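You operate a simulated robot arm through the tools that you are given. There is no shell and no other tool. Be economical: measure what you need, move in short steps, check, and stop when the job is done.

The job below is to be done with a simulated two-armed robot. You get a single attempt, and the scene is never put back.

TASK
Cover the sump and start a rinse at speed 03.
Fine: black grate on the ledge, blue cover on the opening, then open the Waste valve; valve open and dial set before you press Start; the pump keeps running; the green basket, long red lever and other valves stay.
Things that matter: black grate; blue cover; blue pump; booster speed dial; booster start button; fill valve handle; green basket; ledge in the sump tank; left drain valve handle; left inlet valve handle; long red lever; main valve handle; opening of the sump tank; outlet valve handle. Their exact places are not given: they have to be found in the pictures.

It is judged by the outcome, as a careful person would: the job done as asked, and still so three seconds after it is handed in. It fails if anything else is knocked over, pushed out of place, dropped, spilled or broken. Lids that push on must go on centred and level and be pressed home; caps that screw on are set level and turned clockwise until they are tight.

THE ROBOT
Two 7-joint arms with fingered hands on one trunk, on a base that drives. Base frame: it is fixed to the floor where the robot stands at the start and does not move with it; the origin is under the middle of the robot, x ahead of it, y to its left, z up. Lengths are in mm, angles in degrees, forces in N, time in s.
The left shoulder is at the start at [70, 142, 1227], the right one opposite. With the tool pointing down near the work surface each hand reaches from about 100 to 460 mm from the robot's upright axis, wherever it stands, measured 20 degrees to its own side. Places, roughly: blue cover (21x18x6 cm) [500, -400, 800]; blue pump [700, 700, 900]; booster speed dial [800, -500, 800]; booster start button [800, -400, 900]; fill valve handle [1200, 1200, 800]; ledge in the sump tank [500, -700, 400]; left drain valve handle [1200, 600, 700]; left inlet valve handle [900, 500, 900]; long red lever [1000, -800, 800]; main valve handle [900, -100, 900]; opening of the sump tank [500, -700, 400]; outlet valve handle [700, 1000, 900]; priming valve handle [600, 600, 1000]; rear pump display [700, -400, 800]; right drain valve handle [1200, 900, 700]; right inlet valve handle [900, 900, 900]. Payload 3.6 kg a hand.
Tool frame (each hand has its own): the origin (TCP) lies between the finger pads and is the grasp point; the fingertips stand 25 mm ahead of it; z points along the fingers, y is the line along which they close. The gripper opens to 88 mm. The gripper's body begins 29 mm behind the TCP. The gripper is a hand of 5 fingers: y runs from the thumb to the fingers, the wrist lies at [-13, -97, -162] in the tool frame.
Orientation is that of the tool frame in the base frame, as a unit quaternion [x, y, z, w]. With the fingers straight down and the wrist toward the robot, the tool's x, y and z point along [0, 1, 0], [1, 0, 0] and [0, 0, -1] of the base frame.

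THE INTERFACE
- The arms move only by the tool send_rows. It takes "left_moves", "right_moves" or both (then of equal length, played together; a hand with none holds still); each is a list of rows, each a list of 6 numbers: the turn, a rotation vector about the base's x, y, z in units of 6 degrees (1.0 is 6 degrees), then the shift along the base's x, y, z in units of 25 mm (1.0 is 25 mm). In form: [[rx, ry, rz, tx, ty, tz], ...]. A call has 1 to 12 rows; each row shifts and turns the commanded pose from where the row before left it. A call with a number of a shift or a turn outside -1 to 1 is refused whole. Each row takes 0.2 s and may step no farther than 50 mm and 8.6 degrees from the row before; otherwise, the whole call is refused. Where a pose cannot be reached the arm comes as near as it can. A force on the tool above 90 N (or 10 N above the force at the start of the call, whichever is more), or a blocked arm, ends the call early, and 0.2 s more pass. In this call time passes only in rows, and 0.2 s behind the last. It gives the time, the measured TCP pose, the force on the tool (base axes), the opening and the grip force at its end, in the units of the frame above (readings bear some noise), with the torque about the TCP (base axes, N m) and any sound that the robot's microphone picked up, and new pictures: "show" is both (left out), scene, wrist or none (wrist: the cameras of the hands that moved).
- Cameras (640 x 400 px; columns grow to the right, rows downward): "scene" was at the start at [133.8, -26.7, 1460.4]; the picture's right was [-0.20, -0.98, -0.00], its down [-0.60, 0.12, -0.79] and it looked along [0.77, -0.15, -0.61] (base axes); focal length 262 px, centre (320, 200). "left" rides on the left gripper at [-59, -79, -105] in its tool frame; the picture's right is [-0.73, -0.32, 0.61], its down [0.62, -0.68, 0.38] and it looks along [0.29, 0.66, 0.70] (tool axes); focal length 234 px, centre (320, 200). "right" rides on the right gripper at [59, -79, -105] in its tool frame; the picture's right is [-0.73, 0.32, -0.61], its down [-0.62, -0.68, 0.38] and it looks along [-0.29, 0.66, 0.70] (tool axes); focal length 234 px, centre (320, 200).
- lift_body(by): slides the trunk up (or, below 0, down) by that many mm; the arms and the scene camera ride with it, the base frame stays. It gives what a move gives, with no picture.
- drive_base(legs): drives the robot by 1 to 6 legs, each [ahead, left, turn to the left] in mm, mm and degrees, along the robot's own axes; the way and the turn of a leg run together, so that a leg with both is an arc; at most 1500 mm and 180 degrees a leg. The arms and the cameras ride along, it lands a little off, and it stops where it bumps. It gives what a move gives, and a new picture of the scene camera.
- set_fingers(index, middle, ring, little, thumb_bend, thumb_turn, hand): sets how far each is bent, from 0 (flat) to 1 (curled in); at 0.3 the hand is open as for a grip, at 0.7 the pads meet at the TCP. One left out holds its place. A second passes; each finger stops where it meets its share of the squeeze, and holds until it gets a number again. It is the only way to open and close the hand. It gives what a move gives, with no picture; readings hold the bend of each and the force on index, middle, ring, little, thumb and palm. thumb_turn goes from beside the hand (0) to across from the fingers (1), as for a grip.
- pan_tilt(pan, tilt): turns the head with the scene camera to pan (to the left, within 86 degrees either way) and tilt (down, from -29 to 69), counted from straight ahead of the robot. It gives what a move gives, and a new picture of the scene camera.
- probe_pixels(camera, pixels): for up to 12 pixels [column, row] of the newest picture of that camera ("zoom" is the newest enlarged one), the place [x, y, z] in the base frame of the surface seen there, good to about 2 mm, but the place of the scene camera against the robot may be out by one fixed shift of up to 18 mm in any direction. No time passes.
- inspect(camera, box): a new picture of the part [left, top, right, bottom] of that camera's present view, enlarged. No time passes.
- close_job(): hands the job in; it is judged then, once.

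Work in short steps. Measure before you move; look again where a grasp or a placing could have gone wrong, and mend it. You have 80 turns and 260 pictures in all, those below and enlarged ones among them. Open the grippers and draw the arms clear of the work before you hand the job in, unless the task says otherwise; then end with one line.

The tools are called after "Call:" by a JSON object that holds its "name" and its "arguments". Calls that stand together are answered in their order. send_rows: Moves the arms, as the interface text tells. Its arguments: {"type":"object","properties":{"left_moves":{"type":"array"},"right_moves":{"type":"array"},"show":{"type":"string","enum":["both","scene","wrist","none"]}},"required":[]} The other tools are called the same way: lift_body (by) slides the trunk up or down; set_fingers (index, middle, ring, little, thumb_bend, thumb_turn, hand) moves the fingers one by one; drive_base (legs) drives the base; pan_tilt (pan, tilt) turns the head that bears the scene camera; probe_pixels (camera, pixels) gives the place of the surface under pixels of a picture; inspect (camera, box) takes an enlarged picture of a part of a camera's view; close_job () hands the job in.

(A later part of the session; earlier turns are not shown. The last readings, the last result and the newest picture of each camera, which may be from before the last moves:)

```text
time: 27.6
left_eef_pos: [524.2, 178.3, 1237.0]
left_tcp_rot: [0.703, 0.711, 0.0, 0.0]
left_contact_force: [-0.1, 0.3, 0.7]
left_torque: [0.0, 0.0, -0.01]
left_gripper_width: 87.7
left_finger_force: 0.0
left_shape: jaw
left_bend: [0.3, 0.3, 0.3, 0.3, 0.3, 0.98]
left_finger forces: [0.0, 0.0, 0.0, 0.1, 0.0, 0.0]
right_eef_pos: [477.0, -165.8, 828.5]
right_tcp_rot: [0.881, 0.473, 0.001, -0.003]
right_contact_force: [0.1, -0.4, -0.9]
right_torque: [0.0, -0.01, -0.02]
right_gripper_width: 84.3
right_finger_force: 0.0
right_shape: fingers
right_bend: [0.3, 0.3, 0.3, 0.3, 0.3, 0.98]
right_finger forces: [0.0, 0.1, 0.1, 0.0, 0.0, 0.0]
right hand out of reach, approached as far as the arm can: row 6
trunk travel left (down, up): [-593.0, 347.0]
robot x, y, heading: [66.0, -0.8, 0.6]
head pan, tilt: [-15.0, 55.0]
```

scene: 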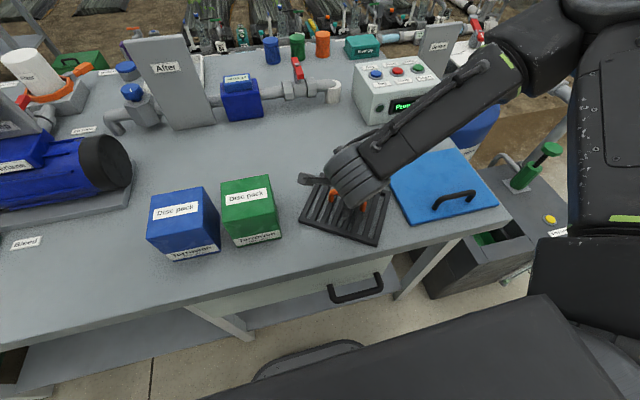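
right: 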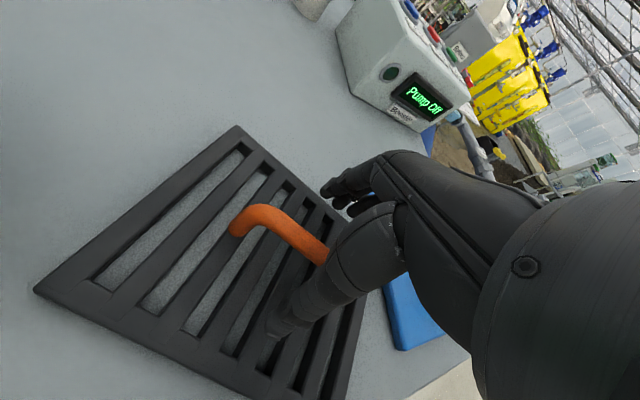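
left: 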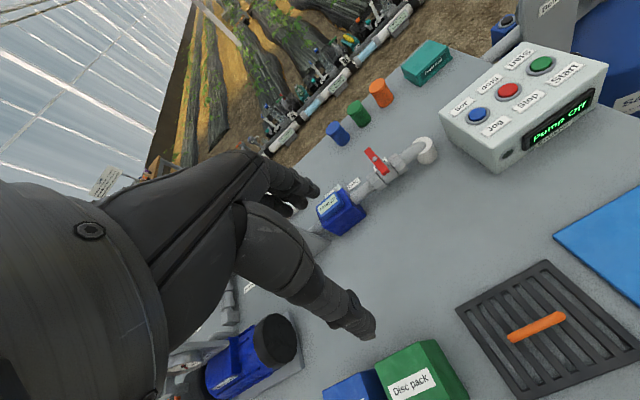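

TCP slid 15 mm to the right. I try moving it back by (-4,+14).

Call:
{"name": "send_rows", "arguments": {"right_moves": [[0, 0, 0, -0.08, 0.28, 0], [0, 0, 0, -0.08, 0.28, 0]], "show": "wrist"}}

```text
time: 28.2
left_eef_pos: [523.5, 177.4, 1238.0]
left_tcp_rot: [0.703, 0.711, 0.001, 0.0]
left_contact_force: [-1.0, -0.5, -0.6]
left_torque: [0.03, -0.02, -0.02]
left_gripper_width: 87.9
left_finger_force: 0.1
left_shape: jaw
left_bend: [0.3, 0.3, 0.3, 0.3, 0.3, 0.98]
left_finger forces: [0.0, 0.0, 0.0, 0.0, 0.1, 0.1]
right_eef_pos: [479.0, -163.7, 829.0]
right_tcp_rot: [0.88, 0.474, 0.0, -0.002]
right_contact_force: [0.1, 1.0, 0.6]
right_torque: [0.03, 0.01, -0.01]
right_gripper_width: 84.3
right_finger_force: 0.0
right_shape: fingers
right_bend: [0.3, 0.3, 0.3, 0.3, 0.3, 0.98]
right_finger forces: [0.0, 0.1, 0.0, 0.0, 0.0, 0.1]
right hand out of reach, approached as far as the arm can: row 1, 2
trunk travel left (down, up): [-593.0, 347.0]
robot x, y, heading: [65.2, -3.9, 0.7]
head pan, tilt: [-15.0, 55.0]
```

right: 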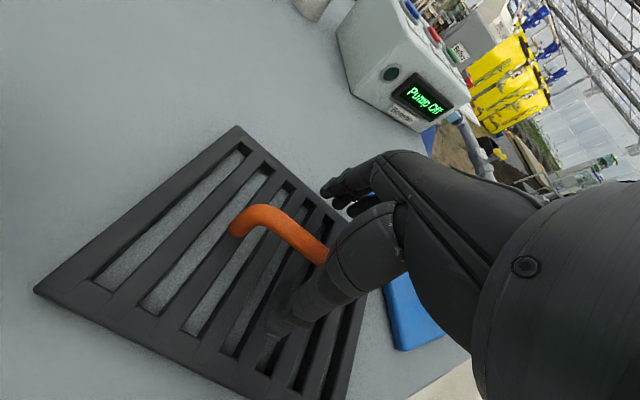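

At the limit. I raise the hand 75 mm clear of the handle and drive the base 70 mm left, so that the grate lies more to the right side.

Call:
{"name": "send_rows", "arguments": {"right_moves": [[0, 0, 0, 0, 0, 1], [0, 0, 0, 0, 0, 1], [0, 0, 0, 0, 0, 1]], "show": "none"}}

Call:
{"name": "drive_base", "arguments": {"legs": [[0, 70, 0]]}}

```text
time: 29.1
left_eef_pos: [523.4, 177.4, 1237.6]
left_tcp_rot: [0.704, 0.711, 0.0, 0.0]
left_contact_force: [-0.4, -0.3, 0.2]
left_torque: [0.0, 0.01, -0.02]
left_gripper_width: 87.5
left_finger_force: 0.0
left_shape: jaw
left_bend: [0.3, 0.3, 0.3, 0.3, 0.3, 0.98]
left_finger forces: [0.0, 0.0, 0.0, 0.0, 0.1, 0.0]
right_eef_pos: [478.6, -164.3, 904.8]
right_tcp_rot: [0.881, 0.473, 0.0, 0.001]
right_contact_force: [-0.5, -1.0, 0.0]
right_torque: [-0.01, 0.01, 0.02]
right_gripper_width: 84.4
right_finger_force: 0.0
right_shape: fingers
right_bend: [0.3, 0.3, 0.3, 0.3, 0.3, 0.98]
right_finger forces: [0.0, 0.0, 0.0, 0.0, 0.0, 0.0]
trunk travel left (down, up): [-593.0, 347.0]
robot x, y, heading: [67.8, -1.5, 0.5]
head pan, tilt: [-15.0, 55.0]
```

```text
time: 30.1
left_eef_pos: [523.1, 248.5, 1237.4]
left_tcp_rot: [0.704, 0.71, 0.0, 0.0]
left_contact_force: [0.8, 0.1, 0.9]
left_torque: [-0.02, -0.03, -0.01]
left_gripper_width: 87.5
left_finger_force: 0.1
left_shape: jaw
left_bend: [0.3, 0.3, 0.3, 0.3, 0.3, 0.98]
left_finger forces: [0.1, 0.0, 0.0, 0.0, 0.0, 0.1]
right_eef_pos: [479.7, -94.1, 904.6]
right_tcp_rot: [0.881, 0.474, 0.0, 0.0]
right_contact_force: [-0.5, 0.3, -0.1]
right_torque: [-0.01, 0.01, 0.02]
right_gripper_width: 84.6
right_finger_force: 0.2
right_shape: fingers
right_bend: [0.3, 0.3, 0.3, 0.3, 0.3, 0.98]
right_finger forces: [0.1, 0.1, 0.1, 0.0, 0.0, 0.1]
trunk travel left (down, up): [-593.0, 347.0]
robot x, y, heading: [61.9, 66.9, 0.7]
head pan, tilt: [-15.0, 55.0]
```

scene: 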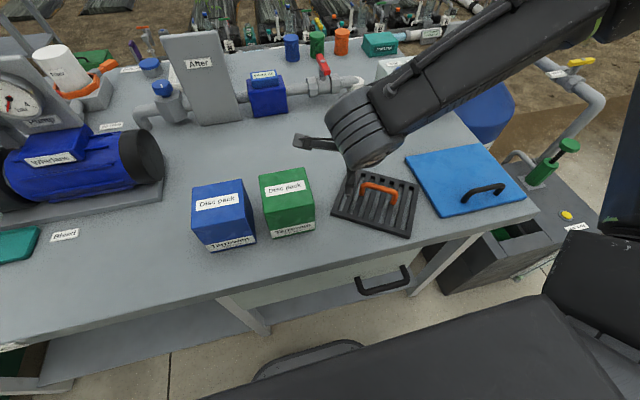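

Handle now visible at (380,188). I move the hand back over it: (-7,-57).

Call:
{"name": "send_rows", "arguments": {"right_moves": [[0, 0, 0, -0.09, -0.76, 0], [0, 0, 0, -0.09, -0.76, 0], [0, 0, 0, -0.09, -0.76, 0]], "show": "wrist"}}

Call:
{"name": "inspect", "arguments": {"camera": "right", "box": [80, 100, 480, 400]}}

```text
time: 30.9
left_eef_pos: [522.1, 247.0, 1238.4]
left_tcp_rot: [0.704, 0.711, 0.0, -0.001]
left_contact_force: [-0.2, -0.5, 0.4]
left_torque: [0.01, 0.01, -0.02]
left_gripper_width: 87.7
left_finger_force: 0.1
left_shape: jaw
left_bend: [0.3, 0.3, 0.3, 0.3, 0.3, 0.98]
left_finger forces: [0.0, 0.0, 0.1, 0.0, 0.0, 0.0]
right_eef_pos: [472.8, -151.1, 904.2]
right_tcp_rot: [0.881, 0.473, 0.001, -0.001]
right_contact_force: [-0.3, -0.2, -0.2]
right_torque: [0.0, 0.0, 0.01]
right_gripper_width: 84.5
right_finger_force: 0.2
right_shape: fingers
right_bend: [0.3, 0.3, 0.3, 0.3, 0.3, 0.98]
right_finger forces: [0.0, 0.0, 0.0, 0.0, 0.1, 0.1]
trunk travel left (down, up): [-593.0, 347.0]
robot x, y, heading: [61.7, 69.7, 0.4]
head pan, tilt: [-15.0, 55.0]
```

right: 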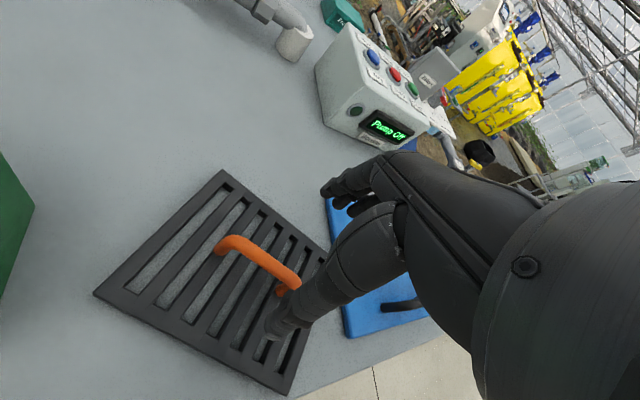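

```text
1.33 times, centred on (280, 250) of right
```

zoom: 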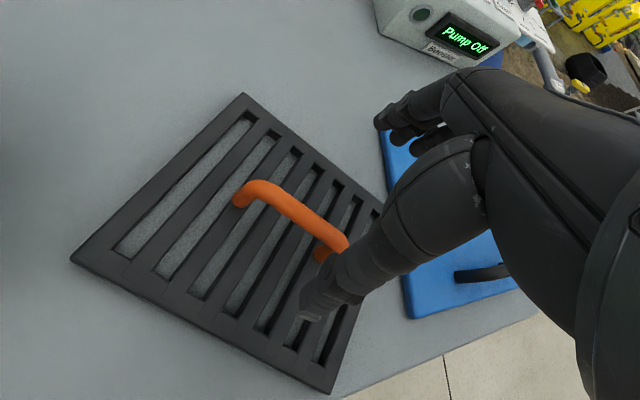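

I verify the handle ends and corners in this view.

Call:
{"name": "probe_pixels", "arguments": {"camera": "zoom", "pixels": [[247, 187], [300, 210], [342, 240], [243, 94], [72, 260], [330, 392], [460, 272]]}}

```text
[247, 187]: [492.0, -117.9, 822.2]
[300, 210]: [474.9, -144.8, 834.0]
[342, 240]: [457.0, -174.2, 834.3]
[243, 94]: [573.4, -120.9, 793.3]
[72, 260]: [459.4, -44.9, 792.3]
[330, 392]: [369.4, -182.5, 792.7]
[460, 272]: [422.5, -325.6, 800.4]
```

The TCP is over the bar centre with the right yaw. I descend 77 mm and pre-close to 0.55.

Call:
{"name": "send_rows", "arguments": {"right_moves": [[0, 0, 0, -0.02, 0, -1], [0, 0, 0, -0.02, 0, -1], [0, 0, 0, 0, 0, -1]], "show": "none"}}

Call:
{"name": "set_fingers", "arguments": {"hand": "right", "index": 0.58, "middle": 0.58, "ring": 0.58, "little": 0.58, "thumb_bend": 0.58}}

Call:
{"name": "inspect", "arguments": {"camera": "right", "box": [80, 100, 480, 400]}}

Call:
{"name": "inspect", "arguments": {"camera": "scene", "box": [280, 100, 480, 250]}}

```text
time: 31.7
left_eef_pos: [524.3, 246.5, 1236.9]
left_tcp_rot: [0.703, 0.711, 0.0, 0.0]
left_contact_force: [-0.3, -0.1, -0.1]
left_torque: [0.0, -0.01, -0.01]
left_gripper_width: 88.0
left_finger_force: 0.0
left_shape: jaw
left_bend: [0.3, 0.3, 0.3, 0.3, 0.3, 0.98]
left_finger forces: [0.0, 0.0, 0.0, 0.0, 0.1, 0.0]
right_eef_pos: [471.0, -151.6, 829.6]
right_tcp_rot: [0.881, 0.473, 0.001, 0.0]
right_contact_force: [0.4, 0.5, -0.4]
right_torque: [-0.02, 0.0, 0.01]
right_gripper_width: 84.5
right_finger_force: 0.0
right_shape: fingers
right_bend: [0.3, 0.3, 0.3, 0.3, 0.3, 0.98]
right_finger forces: [0.0, 0.1, 0.0, 0.1, 0.1, 0.0]
trunk travel left (down, up): [-593.0, 347.0]
robot x, y, heading: [60.2, 68.7, 0.5]
head pan, tilt: [-15.0, 55.0]
```

```text
time: 32.7
left_eef_pos: [524.0, 246.8, 1237.9]
left_tcp_rot: [0.704, 0.71, 0.0, 0.0]
left_contact_force: [0.5, 0.2, 0.1]
left_torque: [-0.01, -0.02, -0.02]
left_gripper_width: 87.7
left_finger_force: 0.1
left_shape: jaw
left_bend: [0.3, 0.3, 0.3, 0.3, 0.3, 0.98]
left_finger forces: [0.0, 0.0, 0.0, 0.1, 0.0, 0.0]
right_eef_pos: [470.3, -152.0, 830.1]
right_tcp_rot: [0.881, 0.473, 0.0, 0.0]
right_contact_force: [-0.6, 0.8, -0.3]
right_torque: [0.0, -0.03, -0.03]
right_gripper_width: 26.6
right_finger_force: 0.0
right_shape: fingers
right_bend: [0.57, 0.57, 0.57, 0.57, 0.57, 1.0]
right_finger forces: [0.1, 0.0, 0.0, 0.1, 0.0, 0.0]
trunk travel left (down, up): [-593.0, 347.0]
robot x, y, heading: [63.5, 70.8, 0.6]
head pan, tilt: [-15.0, 55.0]
```

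```text
1.33 times, centred on (280, 250) of right
```

zoom: 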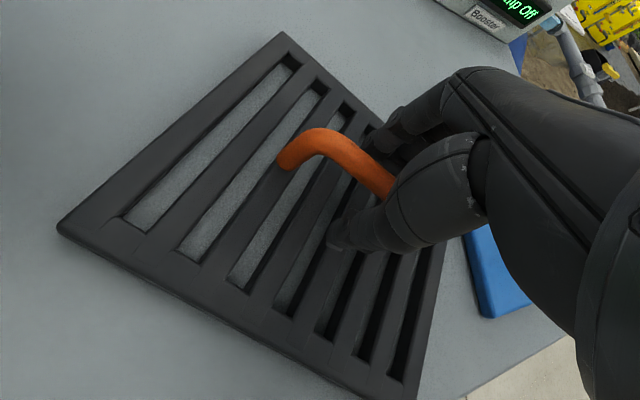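

```text
2.67 times, centred on (380, 175) of scene
```

zoom: 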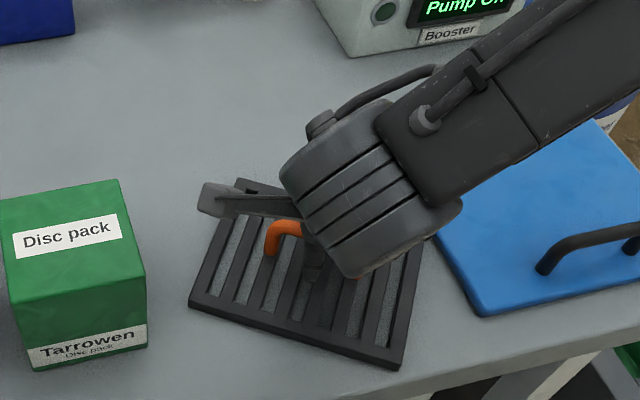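

Good; bar still centred between thumb and fingers. I close to 0.7, all alike.

Call:
{"name": "set_fingers", "arguments": {"hand": "right", "index": 0.7, "middle": 0.7, "ring": 0.7, "little": 0.7, "thumb_bend": 0.7}}

Call:
{"name": "inspect", "arguments": {"camera": "right", "box": [80, 100, 480, 400]}}

```text
time: 33.7
left_eef_pos: [523.2, 247.7, 1237.3]
left_tcp_rot: [0.704, 0.71, 0.0, 0.0]
left_contact_force: [0.1, -0.6, -0.2]
left_torque: [0.02, -0.02, -0.01]
left_gripper_width: 87.7
left_finger_force: 0.0
left_shape: jaw
left_bend: [0.3, 0.3, 0.3, 0.3, 0.3, 0.98]
left_finger forces: [0.0, 0.1, 0.1, 0.1, 0.0, 0.0]
right_eef_pos: [471.4, -152.4, 829.6]
right_tcp_rot: [0.881, 0.472, 0.0, -0.001]
right_contact_force: [0.0, 0.4, -1.5]
right_torque: [-0.02, 0.0, 0.02]
right_gripper_width: 0.1
right_finger_force: 0.4
right_shape: fingers
right_bend: [0.7, 0.7, 0.7, 0.69, 0.69, 1.0]
right_finger forces: [0.0, 0.1, 0.0, 0.4, 0.3, 0.0]
trunk travel left (down, up): [-593.0, 347.0]
robot x, y, heading: [65.7, 69.1, 0.5]
head pan, tilt: [-15.0, 55.0]
```

```text
1.33 times, centred on (280, 250) of right
```

zoom: 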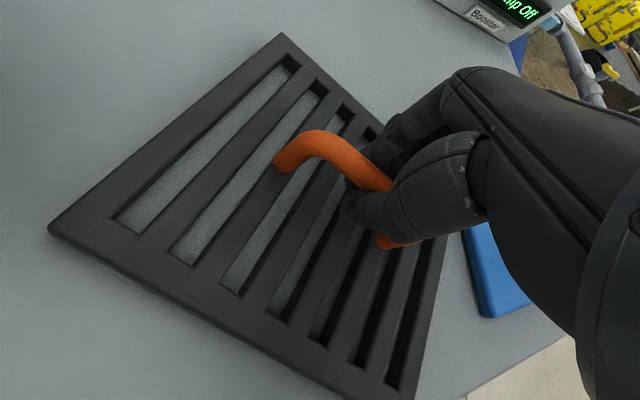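

The fingers closed just beneath the bar without pinching it. I open a bit, raise the TCP 10 mm, and close again to pinch with the pads.

Call:
{"name": "set_fingers", "arguments": {"hand": "right", "index": 0.55, "middle": 0.55, "ring": 0.55, "little": 0.55, "thumb_bend": 0.55}}

Call:
{"name": "send_rows", "arguments": {"right_moves": [[0, 0, 0, 0, 0, 0.44]], "show": "none"}}

Call:
{"name": "set_fingers", "arguments": {"hand": "right", "index": 0.75, "middle": 0.75, "ring": 0.75, "little": 0.75, "thumb_bend": 0.75}}

Call:
{"name": "inspect", "arguments": {"camera": "right", "box": [80, 100, 480, 400]}}

```text
time: 34.7
left_eef_pos: [524.6, 247.5, 1237.1]
left_tcp_rot: [0.704, 0.711, 0.0, 0.0]
left_contact_force: [-0.2, -0.2, 0.3]
left_torque: [-0.01, 0.0, 0.02]
left_gripper_width: 87.6
left_finger_force: 0.1
left_shape: jaw
left_bend: [0.3, 0.3, 0.3, 0.3, 0.3, 0.98]
left_finger forces: [0.0, 0.0, 0.0, 0.0, 0.0, 0.1]
right_eef_pos: [470.3, -151.8, 829.5]
right_tcp_rot: [0.881, 0.473, 0.001, 0.001]
right_contact_force: [0.0, 0.7, -0.1]
right_torque: [0.0, 0.01, 0.0]
right_gripper_width: 30.1
right_finger_force: 0.0
right_shape: fingers
right_bend: [0.55, 0.55, 0.55, 0.55, 0.55, 1.0]
right_finger forces: [0.0, 0.0, 0.0, 0.0, 0.0, 0.0]
trunk travel left (down, up): [-593.0, 347.0]
robot x, y, heading: [58.6, 68.5, 0.5]
head pan, tilt: [-15.0, 55.0]
```

```text
time: 35.1
left_eef_pos: [523.0, 246.4, 1237.7]
left_tcp_rot: [0.703, 0.711, -0.001, 0.001]
left_contact_force: [0.8, -0.4, 0.5]
left_torque: [0.02, 0.0, 0.0]
left_gripper_width: 87.7
left_finger_force: 0.0
left_shape: jaw
left_bend: [0.3, 0.3, 0.3, 0.3, 0.3, 0.98]
left_finger forces: [0.0, 0.1, 0.0, 0.1, 0.0, 0.1]
right_eef_pos: [470.5, -150.2, 840.2]
right_tcp_rot: [0.881, 0.472, 0.0, 0.0]
right_contact_force: [0.4, 0.0, 0.0]
right_torque: [0.0, 0.02, -0.02]
right_gripper_width: 30.1
right_finger_force: 0.2
right_shape: fingers
right_bend: [0.55, 0.55, 0.55, 0.55, 0.55, 1.0]
right_finger forces: [0.0, 0.0, 0.0, 0.1, 0.1, 0.0]
trunk travel left (down, up): [-593.0, 347.0]
robot x, y, heading: [59.8, 65.3, 0.5]
head pan, tilt: [-15.0, 55.0]
```

```text
time: 36.1
left_eef_pos: [524.1, 247.4, 1238.1]
left_tcp_rot: [0.703, 0.711, 0.0, 0.0]
left_contact_force: [-0.1, -0.6, -0.2]
left_torque: [0.01, -0.01, 0.0]
left_gripper_width: 87.9
left_finger_force: 0.1
left_shape: jaw
left_bend: [0.3, 0.3, 0.3, 0.3, 0.3, 0.98]
left_finger forces: [0.2, 0.0, 0.0, 0.0, 0.1, 0.0]
right_eef_pos: [471.4, -150.5, 838.8]
right_tcp_rot: [0.881, 0.472, 0.0, 0.0]
right_contact_force: [0.0, 0.1, -2.1]
right_torque: [-0.02, 0.03, -0.01]
right_gripper_width: 0.3
right_finger_force: 7.5
right_shape: fingers
right_bend: [0.74, 0.74, 0.74, 0.75, 0.7, 1.0]
right_finger forces: [4.3, 2.1, 1.6, 0.1, 7.2, 0.0]
trunk travel left (down, up): [-593.0, 347.0]
robot x, y, heading: [68.1, 66.8, 0.8]
head pan, tilt: [-15.0, 55.0]
```

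```text
1.33 times, centred on (280, 250) of right
```

zoom: 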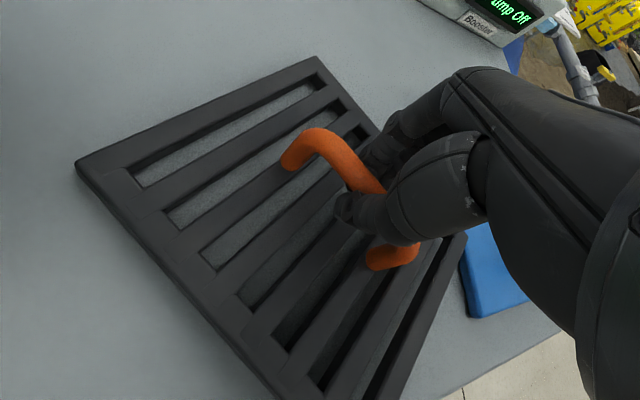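

Now the pads pinch (thumb 7 N). I lift 50 mm and look how the grate hangs.

Call:
{"name": "send_rows", "arguments": {"right_moves": [[0, 0, 0, 0, 0, 0.5], [0, 0, 0, 0, 0, 0.7], [0, 0, 0, 0, 0, 0.8]], "show": "both"}}

Call:
{"name": "inspect", "arguments": {"camera": "right", "box": [80, 100, 480, 400]}}

```text
time: 36.9
left_eef_pos: [522.0, 247.7, 1237.5]
left_tcp_rot: [0.703, 0.711, 0.001, 0.0]
left_contact_force: [0.2, -0.1, 0.2]
left_torque: [0.01, -0.01, 0.0]
left_gripper_width: 87.7
left_finger_force: 0.0
left_shape: jaw
left_bend: [0.3, 0.3, 0.3, 0.3, 0.3, 0.98]
left_finger forces: [0.0, 0.0, 0.0, 0.0, 0.0, 0.0]
right_eef_pos: [470.3, -151.5, 890.5]
right_tcp_rot: [0.881, 0.473, 0.001, 0.0]
right_contact_force: [-0.3, 0.4, -1.7]
right_torque: [0.02, 0.02, -0.01]
right_gripper_width: 0.0
right_finger_force: 7.7
right_shape: fingers
right_bend: [0.74, 0.74, 0.74, 0.75, 0.7, 1.0]
right_finger forces: [4.4, 2.0, 1.5, 0.0, 7.0, 0.0]
trunk travel left (down, up): [-593.0, 347.0]
robot x, y, heading: [62.5, 67.6, 0.6]
head pan, tilt: [-15.0, 55.0]
```

scene: 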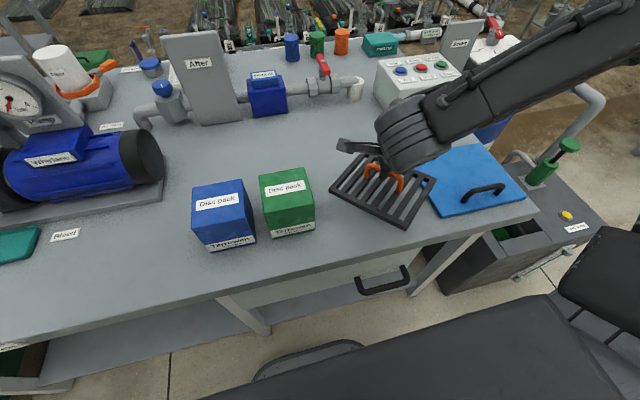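
right: 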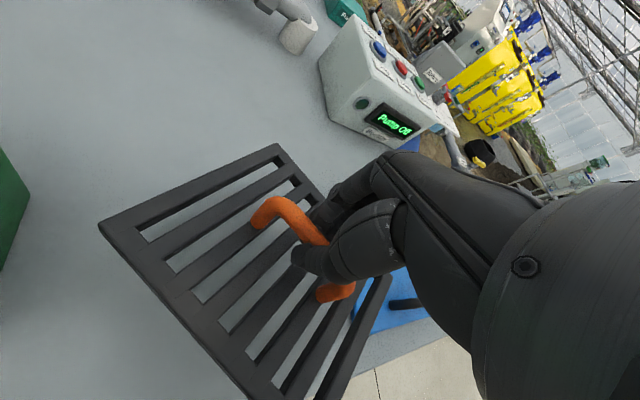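

```text
1.33 times, centred on (280, 250) of right
```

zoom: 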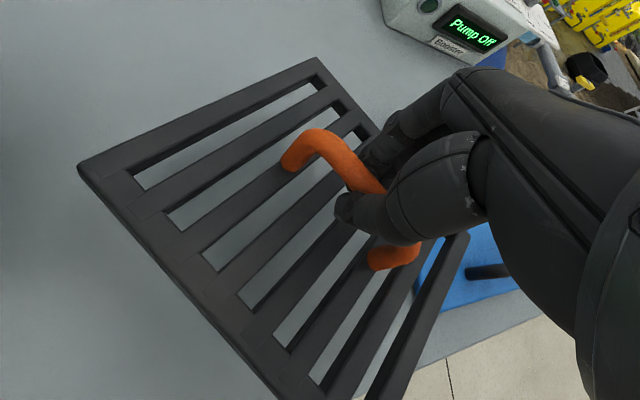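

The grate is firmly held. I probe its corners to know tilt and yaw.

Call:
{"name": "probe_pixels", "arguments": {"camera": "zoom", "pixels": [[80, 165], [315, 62], [466, 240], [296, 160], [320, 135], [130, 215], [200, 300], [372, 262], [230, 100], [374, 132]]}}

Call:
{"name": "probe_pixels", "arguments": {"camera": "right", "pixels": [[102, 226], [276, 147], [386, 280], [250, 393]]}}

```text
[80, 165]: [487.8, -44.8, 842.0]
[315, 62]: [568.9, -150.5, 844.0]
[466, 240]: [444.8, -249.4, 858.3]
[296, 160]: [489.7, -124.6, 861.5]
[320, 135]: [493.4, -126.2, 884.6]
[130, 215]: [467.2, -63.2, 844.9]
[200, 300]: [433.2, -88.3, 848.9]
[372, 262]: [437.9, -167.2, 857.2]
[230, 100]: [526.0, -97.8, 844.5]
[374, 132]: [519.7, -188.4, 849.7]
```

```text
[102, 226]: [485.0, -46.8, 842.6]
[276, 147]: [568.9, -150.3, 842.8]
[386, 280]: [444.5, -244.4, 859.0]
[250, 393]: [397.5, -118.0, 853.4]
```

Grate is yawed -52° and its right end is 5° high. I lift another 90 mm, turn the hand +52°, then level it with +5° about x.

Call:
{"name": "send_rows", "arguments": {"right_moves": [[0, 0, 0, 0, 0, 1], [0, 0, 0, 0, 0, 1], [0, 0, 0.963, 0, 0, 0.4], [0, 0, 0.963, 0, 0, 0.4], [0, 0, 0.963, 0, 0, 0.4], [0, 0, 0.963, 0, 0, 0.4], [0, 0, 0.963, 0, 0, 0], [0, 0, 0.963, 0, 0, 0], [0, 0, 0.963, 0, 0, 0], [0, 0, 0.963, 0, 0, 0], [0, 0, 0.963, 0, 0, 0], [0.88, 0, 0, 0, 0, 0]], "show": "both"}}

```text
time: 39.5
left_eef_pos: [524.4, 246.5, 1236.7]
left_tcp_rot: [0.704, 0.71, 0.0, 0.0]
left_contact_force: [-0.2, -0.4, -0.3]
left_torque: [0.03, 0.0, -0.01]
left_gripper_width: 87.7
left_finger_force: 0.1
left_shape: jaw
left_bend: [0.3, 0.3, 0.3, 0.3, 0.3, 0.98]
left_finger forces: [0.0, 0.1, 0.1, 0.0, 0.1, 0.0]
right_eef_pos: [472.1, -152.2, 980.2]
right_tcp_rot: [0.583, 0.811, 0.037, -0.027]
right_contact_force: [-0.4, 0.4, -1.3]
right_torque: [0.01, -0.01, 0.04]
right_gripper_width: 0.3
right_finger_force: 6.8
right_shape: fingers
right_bend: [0.74, 0.74, 0.75, 0.75, 0.71, 1.0]
right_finger forces: [4.5, 1.8, 1.2, 0.0, 6.7, 0.0]
trunk travel left (down, up): [-593.0, 347.0]
robot x, y, heading: [62.6, 68.3, 0.7]
head pan, tilt: [-15.0, 55.0]
```

scene: 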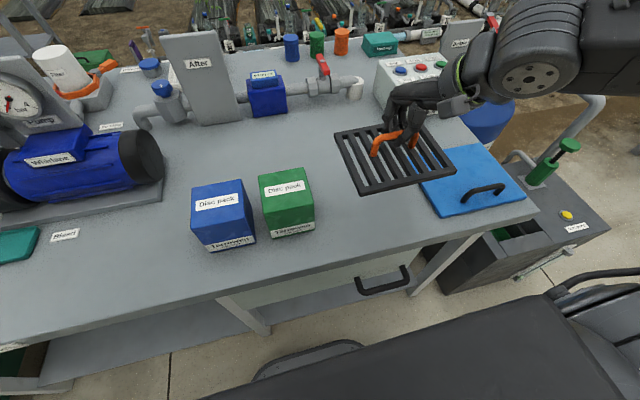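
right: 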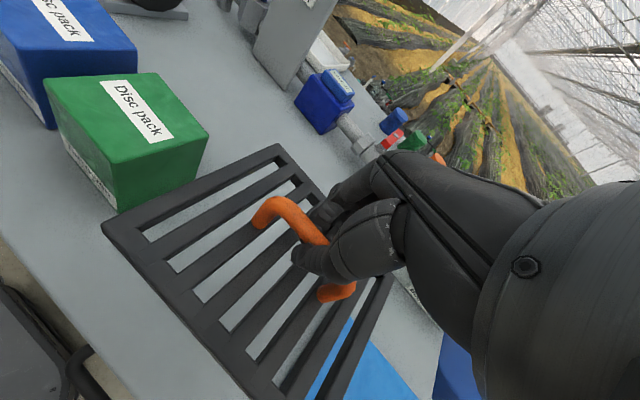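

Grate looks level and square. I raise the left hand 200 mm, then drive: back 60, right 570.

Call:
{"name": "send_rows", "arguments": {"left_moves": [[0, 0, 0, -0.3, 0.3, 1], [0, 0, 0, -0.3, 0.3, 1], [0, 0, 0, -0.3, 0.3, 1], [0, 0, 0, -0.3, 0.3, 1], [0, 0, 0, -0.3, 0.3, 1], [0, 0, 0, -0.3, 0.3, 1], [0, 0, 0, -0.3, 0.3, 1], [0, 0, 0, -0.3, 0.3, 1], [0, 0, 0, -0.3, 0.3, 1], [0, 0, 0, -0.3, 0.3, 1]], "show": "none"}}

Call:
{"name": "drive_base", "arguments": {"legs": [[-60, 0, 0], [0, -570, 0]]}}

Call:
{"name": "pan_tilt", "arguments": {"pan": -20, "tilt": 55}}

```text
time: 41.7
left_eef_pos: [543.6, 273.2, 1333.7]
left_tcp_rot: [0.704, 0.711, 0.001, 0.001]
left_contact_force: [1.2, -1.0, -0.9]
left_torque: [0.01, 0.01, -0.02]
left_gripper_width: 87.7
left_finger_force: 0.1
left_shape: jaw
left_bend: [0.3, 0.3, 0.3, 0.3, 0.3, 0.98]
left_finger forces: [0.0, 0.0, 0.1, 0.0, 0.0, 0.0]
left hand out of reach, approached as far as the arm can: row 2, 3, 4, 5, 6, 7, 8, 9, 10
right_eef_pos: [471.5, -153.3, 980.3]
right_tcp_rot: [0.584, 0.811, 0.038, -0.028]
right_contact_force: [0.5, 1.1, -1.8]
right_torque: [-0.02, 0.03, 0.0]
right_gripper_width: 0.0
right_finger_force: 7.3
right_shape: fingers
right_bend: [0.74, 0.74, 0.75, 0.75, 0.71, 1.0]
right_finger forces: [4.4, 1.8, 1.3, 0.1, 6.7, 0.1]
trunk travel left (down, up): [-593.0, 347.0]
robot x, y, heading: [65.6, 64.5, 0.7]
head pan, tilt: [-15.0, 55.0]
```

```text
time: 45.5
left_eef_pos: [491.2, -297.7, 1333.7]
left_tcp_rot: [0.703, 0.711, 0.002, 0.002]
left_contact_force: [-0.8, 0.5, -1.1]
left_torque: [0.0, 0.03, 0.0]
left_gripper_width: 87.8
left_finger_force: 0.0
left_shape: jaw
left_bend: [0.3, 0.3, 0.3, 0.3, 0.3, 0.98]
left_finger forces: [0.1, 0.1, 0.0, 0.1, 0.1, 0.0]
right_eef_pos: [418.1, -725.4, 980.1]
right_tcp_rot: [0.583, 0.811, 0.038, -0.027]
right_contact_force: [0.0, 0.3, -1.0]
right_torque: [-0.03, 0.02, 0.02]
right_gripper_width: 0.0
right_finger_force: 6.9
right_shape: fingers
right_bend: [0.74, 0.74, 0.75, 0.75, 0.71, 1.0]
right_finger forces: [4.4, 1.8, 1.1, 0.0, 6.7, 0.0]
trunk travel left (down, up): [-593.0, 347.0]
robot x, y, heading: [11.8, -500.5, 0.9]
head pan, tilt: [-15.0, 55.0]
```

scene: 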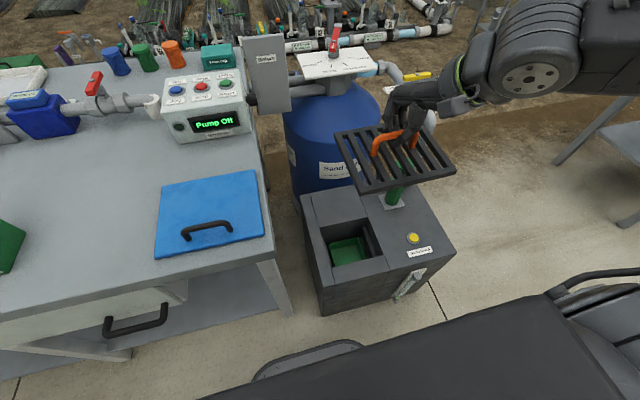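

```text
time: 46.1
left_eef_pos: [491.7, -298.6, 1333.9]
left_tcp_rot: [0.703, 0.711, 0.002, 0.003]
left_contact_force: [0.1, -0.1, 0.3]
left_torque: [0.01, 0.01, 0.02]
left_gripper_width: 87.9
left_finger_force: 0.2
left_shape: jaw
left_bend: [0.3, 0.3, 0.3, 0.3, 0.3, 0.98]
left_finger forces: [0.1, 0.0, 0.0, 0.0, 0.0, 0.0]
right_eef_pos: [418.5, -725.9, 980.3]
right_tcp_rot: [0.584, 0.811, 0.038, -0.027]
right_contact_force: [0.1, 0.1, -2.5]
right_torque: [0.0, -0.01, -0.04]
right_gripper_width: 0.0
right_finger_force: 6.6
right_shape: fingers
right_bend: [0.74, 0.74, 0.75, 0.75, 0.71, 1.0]
right_finger forces: [4.4, 1.8, 1.1, 0.0, 6.7, 0.1]
trunk travel left (down, up): [-593.0, 347.0]
robot x, y, heading: [8.3, -505.1, 0.5]
head pan, tilt: [-20.0, 55.0]
```

scene: 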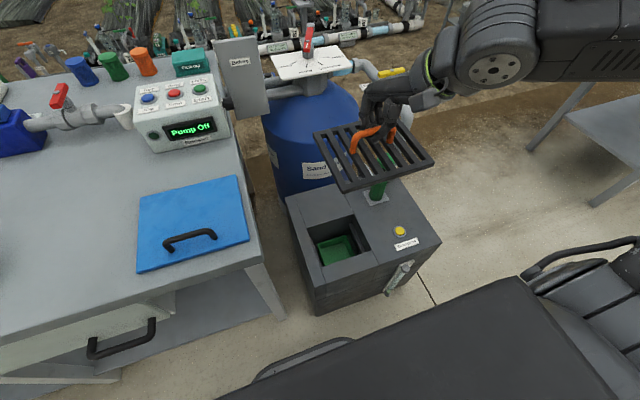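

Before lowering I probe the forearm/elbow positions versus the plunger and pipes, plus the opening edges and grate corners.

Call:
{"name": "probe_pixels", "arguments": {"camera": "scene", "pixels": [[480, 75], [540, 95], [620, 90], [600, 50], [313, 133], [411, 122], [434, 156], [340, 190], [382, 170], [377, 195], [610, 300], [400, 105]]}}

Call:
{"name": "inspect", "arguments": {"camera": "scene", "box": [280, 170, 440, 310]}}

Call:
{"name": "inspect", "arguments": {"camera": "right", "box": [0, 0, 640, 400]}}

```text
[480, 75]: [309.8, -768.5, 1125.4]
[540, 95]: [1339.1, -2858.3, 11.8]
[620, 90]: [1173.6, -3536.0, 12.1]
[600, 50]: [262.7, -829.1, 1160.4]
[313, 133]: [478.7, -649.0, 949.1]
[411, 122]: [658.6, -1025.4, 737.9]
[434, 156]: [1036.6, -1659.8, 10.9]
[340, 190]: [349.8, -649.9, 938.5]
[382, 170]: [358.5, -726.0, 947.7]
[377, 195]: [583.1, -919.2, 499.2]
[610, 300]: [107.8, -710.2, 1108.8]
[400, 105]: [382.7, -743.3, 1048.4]
```

```text
2.86 times, centred on (360, 240) of scene
```

zoom: 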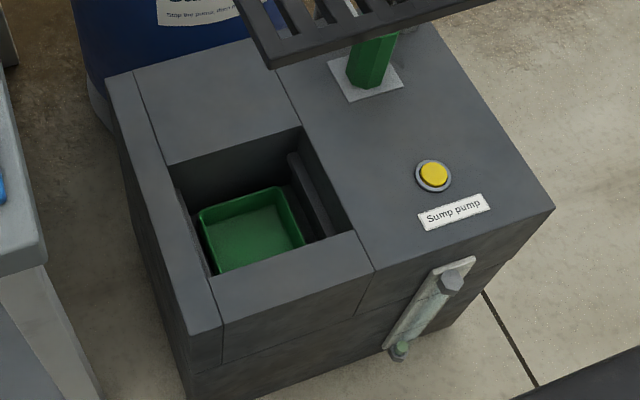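

```text
1.00 times, centred on (320, 200) of right (not enlarged: the box is as wide or as high as the picture)
```

zoom: 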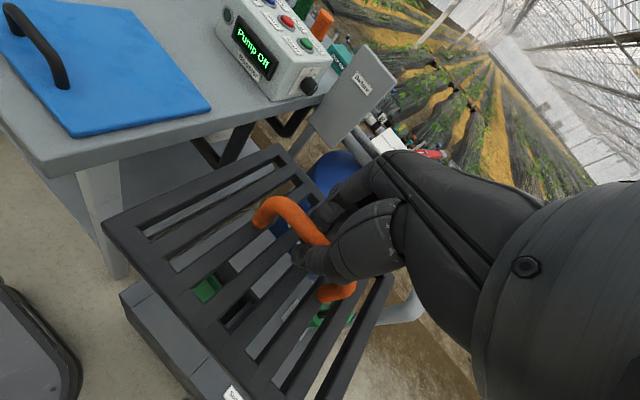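

I probe the opening edges in the scene picture and the grate corners in the wrist view.

Call:
{"name": "probe_pixels", "arguments": {"camera": "scene", "pixels": [[306, 226], [354, 213], [373, 250], [322, 268], [330, 219], [347, 260], [311, 243], [367, 232], [357, 232], [320, 250], [340, 243], [385, 205]]}}

Call:
{"name": "probe_pixels", "arguments": {"camera": "right", "pixels": [[105, 223], [278, 149], [391, 277], [248, 393], [150, 285], [345, 350], [262, 210], [300, 226]]}}

```text
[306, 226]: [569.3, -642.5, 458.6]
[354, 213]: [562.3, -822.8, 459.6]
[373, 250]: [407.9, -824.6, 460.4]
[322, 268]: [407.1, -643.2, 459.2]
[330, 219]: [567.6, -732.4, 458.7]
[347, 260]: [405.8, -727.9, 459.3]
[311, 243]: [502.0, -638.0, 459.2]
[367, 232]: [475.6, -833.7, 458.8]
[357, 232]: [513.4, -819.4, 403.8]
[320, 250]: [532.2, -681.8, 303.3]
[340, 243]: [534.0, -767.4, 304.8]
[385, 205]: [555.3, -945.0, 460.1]
```

```text
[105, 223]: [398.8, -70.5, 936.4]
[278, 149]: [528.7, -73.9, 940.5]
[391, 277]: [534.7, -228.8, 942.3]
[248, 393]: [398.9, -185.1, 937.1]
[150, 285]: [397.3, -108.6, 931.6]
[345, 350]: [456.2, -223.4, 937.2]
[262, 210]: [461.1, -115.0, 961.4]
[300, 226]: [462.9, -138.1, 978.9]
```

Opening centre corrected ≈ (491,-723), about 152 x 176 mm; grate ~135 x 163. I check the base's front edge at (310,350) before driving ahead, and lower the trunk 330 mm.

Call:
{"name": "probe_pixels", "arguments": {"camera": "scene", "pixels": [[310, 347], [345, 342], [280, 365], [320, 303], [310, 312], [385, 293]]}}

Call:
{"name": "lift_body", "arguments": {"by": -330}}

Call:
{"name": "inspect", "arguments": {"camera": "right", "box": [0, 0, 640, 400]}}

```text
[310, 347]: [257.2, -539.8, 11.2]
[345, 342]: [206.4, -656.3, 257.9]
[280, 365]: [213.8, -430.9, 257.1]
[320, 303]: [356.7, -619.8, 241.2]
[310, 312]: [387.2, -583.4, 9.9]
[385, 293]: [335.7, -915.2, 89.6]
```

```text
time: 49.4
left_eef_pos: [490.7, -300.1, 1004.2]
left_tcp_rot: [0.703, 0.711, 0.002, 0.002]
left_contact_force: [0.9, 0.2, 0.6]
left_torque: [0.01, -0.03, 0.01]
left_gripper_width: 87.7
left_finger_force: 0.1
left_shape: jaw
left_bend: [0.3, 0.3, 0.3, 0.3, 0.3, 0.98]
left_finger forces: [0.1, 0.0, 0.1, 0.0, 0.0, 0.0]
right_eef_pos: [418.3, -724.3, 648.9]
right_tcp_rot: [0.584, 0.811, 0.038, -0.027]
right_contact_force: [0.3, -1.0, -0.9]
right_torque: [0.02, 0.0, 0.0]
right_gripper_width: 0.0
right_finger_force: 6.5
right_shape: fingers
right_bend: [0.74, 0.74, 0.75, 0.75, 0.71, 1.0]
right_finger forces: [4.3, 1.7, 1.1, 0.1, 6.7, 0.1]
trunk travel left (down, up): [-263.0, 677.0]
robot x, y, heading: [11.0, -506.8, 0.6]
head pan, tilt: [-20.0, 55.0]
```

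```text
1.00 times, centred on (320, 200) of right (not enlarged: the box is as wide or as high as the picture)
```

zoom: 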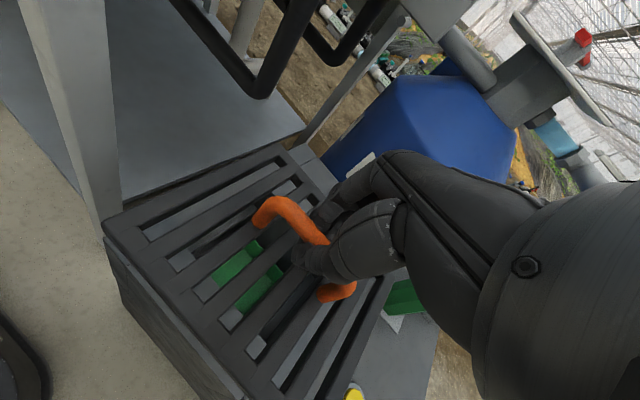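

Base front is near x 235, tank front at 360, so 70 mm ahead is safe. I drive.

Call:
{"name": "drive_base", "arguments": {"legs": [[72, 0, 0]]}}

Call:
{"name": "inspect", "arguments": {"camera": "right", "box": [0, 0, 640, 400]}}

Call:
{"name": "pan_tilt", "arguments": {"pan": -26, "tilt": 50}}

```text
time: 50.4
left_eef_pos: [563.8, -298.7, 1003.2]
left_tcp_rot: [0.704, 0.711, 0.001, 0.001]
left_contact_force: [0.4, -0.1, -0.2]
left_torque: [0.02, 0.01, -0.01]
left_gripper_width: 87.9
left_finger_force: 0.1
left_shape: jaw
left_bend: [0.3, 0.3, 0.3, 0.3, 0.3, 0.98]
left_finger forces: [0.0, 0.0, 0.0, 0.0, 0.0, 0.0]
right_eef_pos: [490.2, -725.2, 648.9]
right_tcp_rot: [0.585, 0.81, 0.037, -0.027]
right_contact_force: [0.2, 0.3, -1.5]
right_torque: [-0.02, 0.02, -0.01]
right_gripper_width: 0.2
right_finger_force: 6.6
right_shape: fingers
right_bend: [0.74, 0.74, 0.75, 0.75, 0.71, 1.0]
right_finger forces: [4.3, 1.7, 1.2, 0.0, 6.7, 0.0]
trunk travel left (down, up): [-263.0, 677.0]
robot x, y, heading: [84.4, -501.8, 0.6]
head pan, tilt: [-20.0, 55.0]
```

scene: 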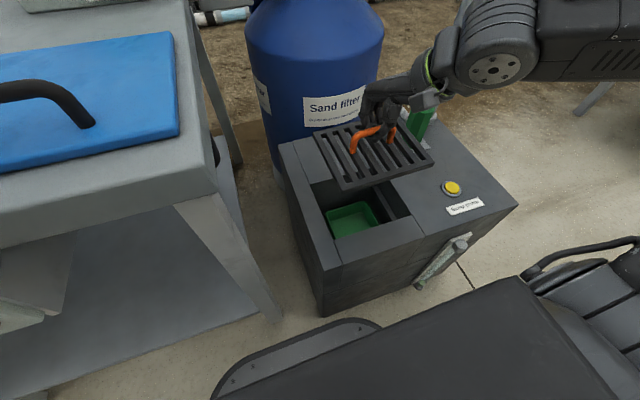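

```text
1.00 times, centred on (320, 200) of right (not enlarged: the box is as wide or as high as the picture)
```

zoom: 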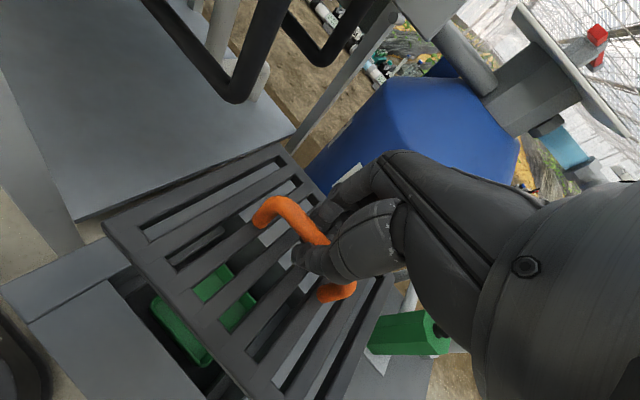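

```text
time: 51.1
left_eef_pos: [562.8, -299.3, 1002.9]
left_tcp_rot: [0.703, 0.711, 0.002, 0.001]
left_contact_force: [-0.9, 0.0, -0.5]
left_torque: [0.02, -0.01, -0.04]
left_gripper_width: 88.0
left_finger_force: 0.1
left_shape: jaw
left_bend: [0.3, 0.3, 0.3, 0.3, 0.3, 0.98]
left_finger forces: [0.1, 0.0, 0.0, 0.0, 0.0, 0.0]
right_eef_pos: [489.6, -723.6, 649.5]
right_tcp_rot: [0.584, 0.81, 0.038, -0.027]
right_contact_force: [-0.8, -0.1, -2.0]
right_torque: [0.03, 0.0, 0.01]
right_gripper_width: 0.0
right_finger_force: 7.2
right_shape: fingers
right_bend: [0.74, 0.74, 0.75, 0.75, 0.71, 1.0]
right_finger forces: [4.3, 1.6, 1.1, 0.0, 6.5, 0.1]
trunk travel left (down, up): [-263.0, 677.0]
robot x, y, heading: [81.3, -503.7, 0.5]
head pan, tilt: [-26.0, 50.0]
```

scene: 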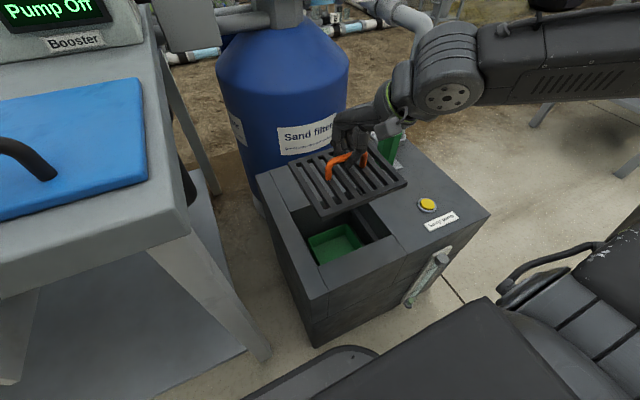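

I enlarge the scene view around grate and opening for relative measurement after lowering 80 mm.

Call:
{"name": "send_rows", "arguments": {"right_moves": [[0, 0, 0, 0, 0, -0.9], [0, 0, 0, 0, 0, -0.9], [0, 0.3, 0, 0, 0, -0.9], [0, 0, 0, 0, 0, -0.9]], "show": "scene"}}

Call:
{"name": "inspect", "arguments": {"camera": "scene", "box": [240, 140, 432, 260]}}

```text
time: 52.1
left_eef_pos: [562.7, -298.6, 1003.5]
left_tcp_rot: [0.703, 0.711, 0.002, 0.001]
left_contact_force: [-0.1, 0.1, 0.3]
left_torque: [-0.01, 0.0, -0.02]
left_gripper_width: 87.8
left_finger_force: 0.0
left_shape: jaw
left_bend: [0.3, 0.3, 0.3, 0.3, 0.3, 0.98]
left_finger forces: [0.1, 0.0, 0.1, 0.1, 0.1, 0.0]
right_eef_pos: [488.8, -722.8, 558.9]
right_tcp_rot: [0.584, 0.81, 0.029, -0.04]
right_contact_force: [-0.1, -0.5, -2.0]
right_torque: [-0.01, 0.02, -0.01]
right_gripper_width: 0.0
right_finger_force: 6.5
right_shape: fingers
right_bend: [0.74, 0.74, 0.75, 0.75, 0.71, 1.0]
right_finger forces: [4.1, 1.5, 1.1, 0.1, 6.6, 0.0]
trunk travel left (down, up): [-263.0, 677.0]
robot x, y, heading: [81.6, -501.9, 0.4]
head pan, tilt: [-26.0, 50.0]
```

scene: 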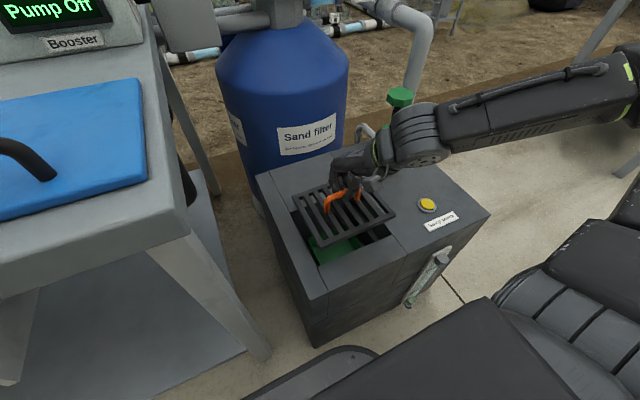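

```text
3.33 times, centred on (336, 200) of scene
```

zoom: 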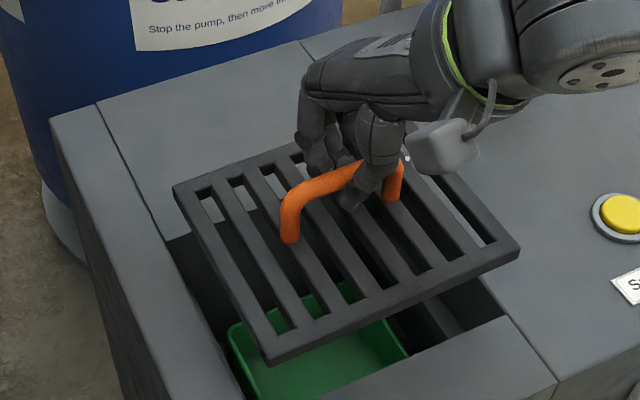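

I probe grate corners and opening edges in this zoom, and the forearm against the plunger.

Call:
{"name": "probe_pixels", "arguments": {"camera": "zoom", "pixels": [[178, 187], [267, 350], [515, 245], [460, 182], [166, 241], [480, 330], [509, 316], [400, 365], [210, 340], [190, 290]]}}

Call:
{"name": "probe_pixels", "arguments": {"camera": "scene", "pixels": [[400, 97], [430, 150], [420, 110], [480, 150], [560, 130], [470, 105], [400, 165], [330, 165]]}}

```text
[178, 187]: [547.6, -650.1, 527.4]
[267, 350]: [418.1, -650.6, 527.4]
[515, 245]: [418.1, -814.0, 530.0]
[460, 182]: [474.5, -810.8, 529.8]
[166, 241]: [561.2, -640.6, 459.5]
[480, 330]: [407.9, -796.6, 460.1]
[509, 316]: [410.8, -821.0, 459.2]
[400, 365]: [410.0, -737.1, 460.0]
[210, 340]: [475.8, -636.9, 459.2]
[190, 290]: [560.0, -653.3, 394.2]
```

```text
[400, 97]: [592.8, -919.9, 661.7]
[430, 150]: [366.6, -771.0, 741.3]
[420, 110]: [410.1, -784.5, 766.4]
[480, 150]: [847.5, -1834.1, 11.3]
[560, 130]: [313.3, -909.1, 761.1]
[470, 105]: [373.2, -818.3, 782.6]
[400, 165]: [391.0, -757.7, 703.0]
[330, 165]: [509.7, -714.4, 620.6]
```

Grate centre is 3.5 mm short in x and 1 mm off in y against the opening (150 x 180). I correct this and descend 95 mm.

Call:
{"name": "send_rows", "arguments": {"right_moves": [[0, 0, 0, 0.14, 0.04, -0.6], [0, 0, 0, 0, 0, -0.8], [0, 0, 0, 0, 0, -0.8], [0, 0, 0, 0, 0, -0.8], [0, 0, 0, 0, 0, -0.8]], "show": "scene"}}

Call:
{"name": "inspect", "arguments": {"camera": "scene", "box": [240, 140, 432, 260]}}

```text
time: 53.3
left_eef_pos: [562.1, -297.8, 1003.8]
left_tcp_rot: [0.704, 0.71, 0.002, 0.001]
left_contact_force: [-0.1, 0.0, -0.3]
left_torque: [0.01, 0.01, -0.01]
left_gripper_width: 87.8
left_finger_force: 0.0
left_shape: jaw
left_bend: [0.3, 0.3, 0.3, 0.3, 0.3, 0.98]
left_finger forces: [0.1, 0.0, 0.0, 0.1, 0.0, 0.0]
right_eef_pos: [493.7, -723.2, 463.1]
right_tcp_rot: [0.585, 0.81, 0.029, -0.039]
right_contact_force: [0.1, 0.1, -1.8]
right_torque: [-0.02, -0.04, 0.0]
right_gripper_width: 0.3
right_finger_force: 6.4
right_shape: fingers
right_bend: [0.74, 0.74, 0.75, 0.75, 0.71, 1.0]
right_finger forces: [4.4, 1.5, 0.9, 0.0, 6.4, 0.0]
trunk travel left (down, up): [-263.0, 677.0]
robot x, y, heading: [79.5, -503.8, 0.5]
head pan, tilt: [-26.0, 50.0]
```

scene: 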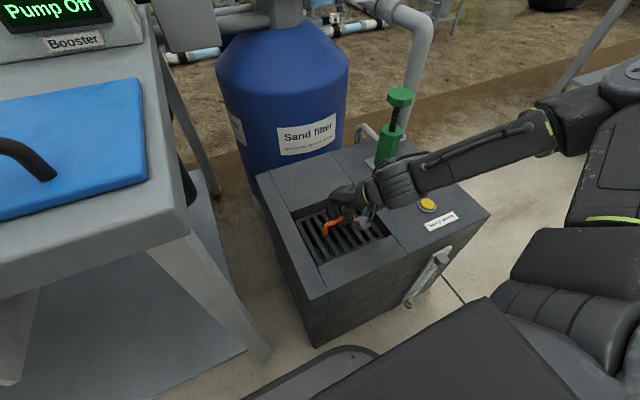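

```text
3.33 times, centred on (336, 200) of scene
```

zoom: 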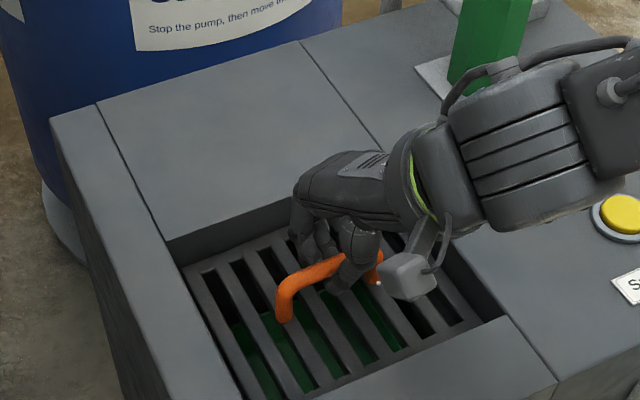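

The grate went in. I continue in small steps until it touches the ledge, and check the forearm's height over the yellow button.

Call:
{"name": "probe_pixels", "arguments": {"camera": "scene", "pixels": [[420, 188], [460, 180], [400, 190], [427, 205]]}}

Call:
{"name": "send_rows", "arguments": {"right_moves": [[0, 0, 0, 0, 0, -0.25], [0, 0, 0, 0, 0, -0.2], [0, 0, 0, 0, 0, -0.2]], "show": "none"}}

Call:
{"name": "inspect", "arguments": {"camera": "scene", "box": [240, 140, 432, 260]}}

```text
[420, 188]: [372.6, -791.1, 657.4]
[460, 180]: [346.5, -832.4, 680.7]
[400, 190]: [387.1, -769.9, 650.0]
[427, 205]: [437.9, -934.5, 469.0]
```

```text
time: 54.1
left_eef_pos: [563.0, -298.8, 1004.2]
left_tcp_rot: [0.703, 0.711, 0.002, 0.001]
left_contact_force: [0.3, 0.3, -0.9]
left_torque: [-0.03, 0.02, -0.02]
left_gripper_width: 87.4
left_finger_force: 0.2
left_shape: jaw
left_bend: [0.3, 0.3, 0.3, 0.3, 0.3, 0.98]
left_finger forces: [0.0, 0.0, 0.0, 0.0, 0.1, 0.0]
right_eef_pos: [493.8, -721.1, 448.3]
right_tcp_rot: [0.585, 0.81, 0.029, -0.04]
right_contact_force: [-1.1, 0.5, -1.8]
right_torque: [-0.02, -0.04, -0.01]
right_gripper_width: 0.3
right_finger_force: 6.5
right_shape: fingers
right_bend: [0.74, 0.74, 0.75, 0.75, 0.71, 1.0]
right_finger forces: [4.3, 1.6, 0.9, 0.1, 6.5, 0.0]
trunk travel left (down, up): [-263.0, 677.0]
robot x, y, heading: [79.2, -503.6, 0.6]
head pan, tilt: [-26.0, 50.0]
```

```text
3.33 times, centred on (336, 200) of scene
```

zoom: 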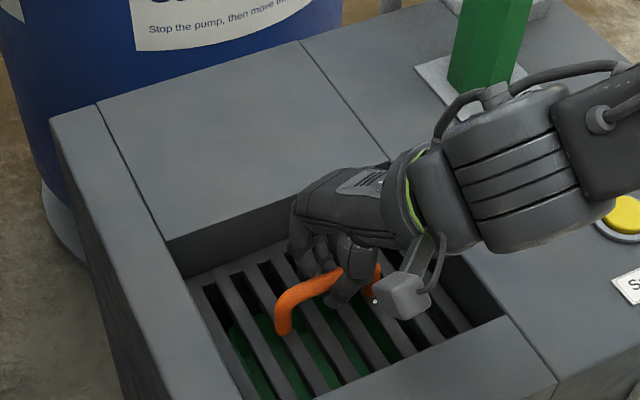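

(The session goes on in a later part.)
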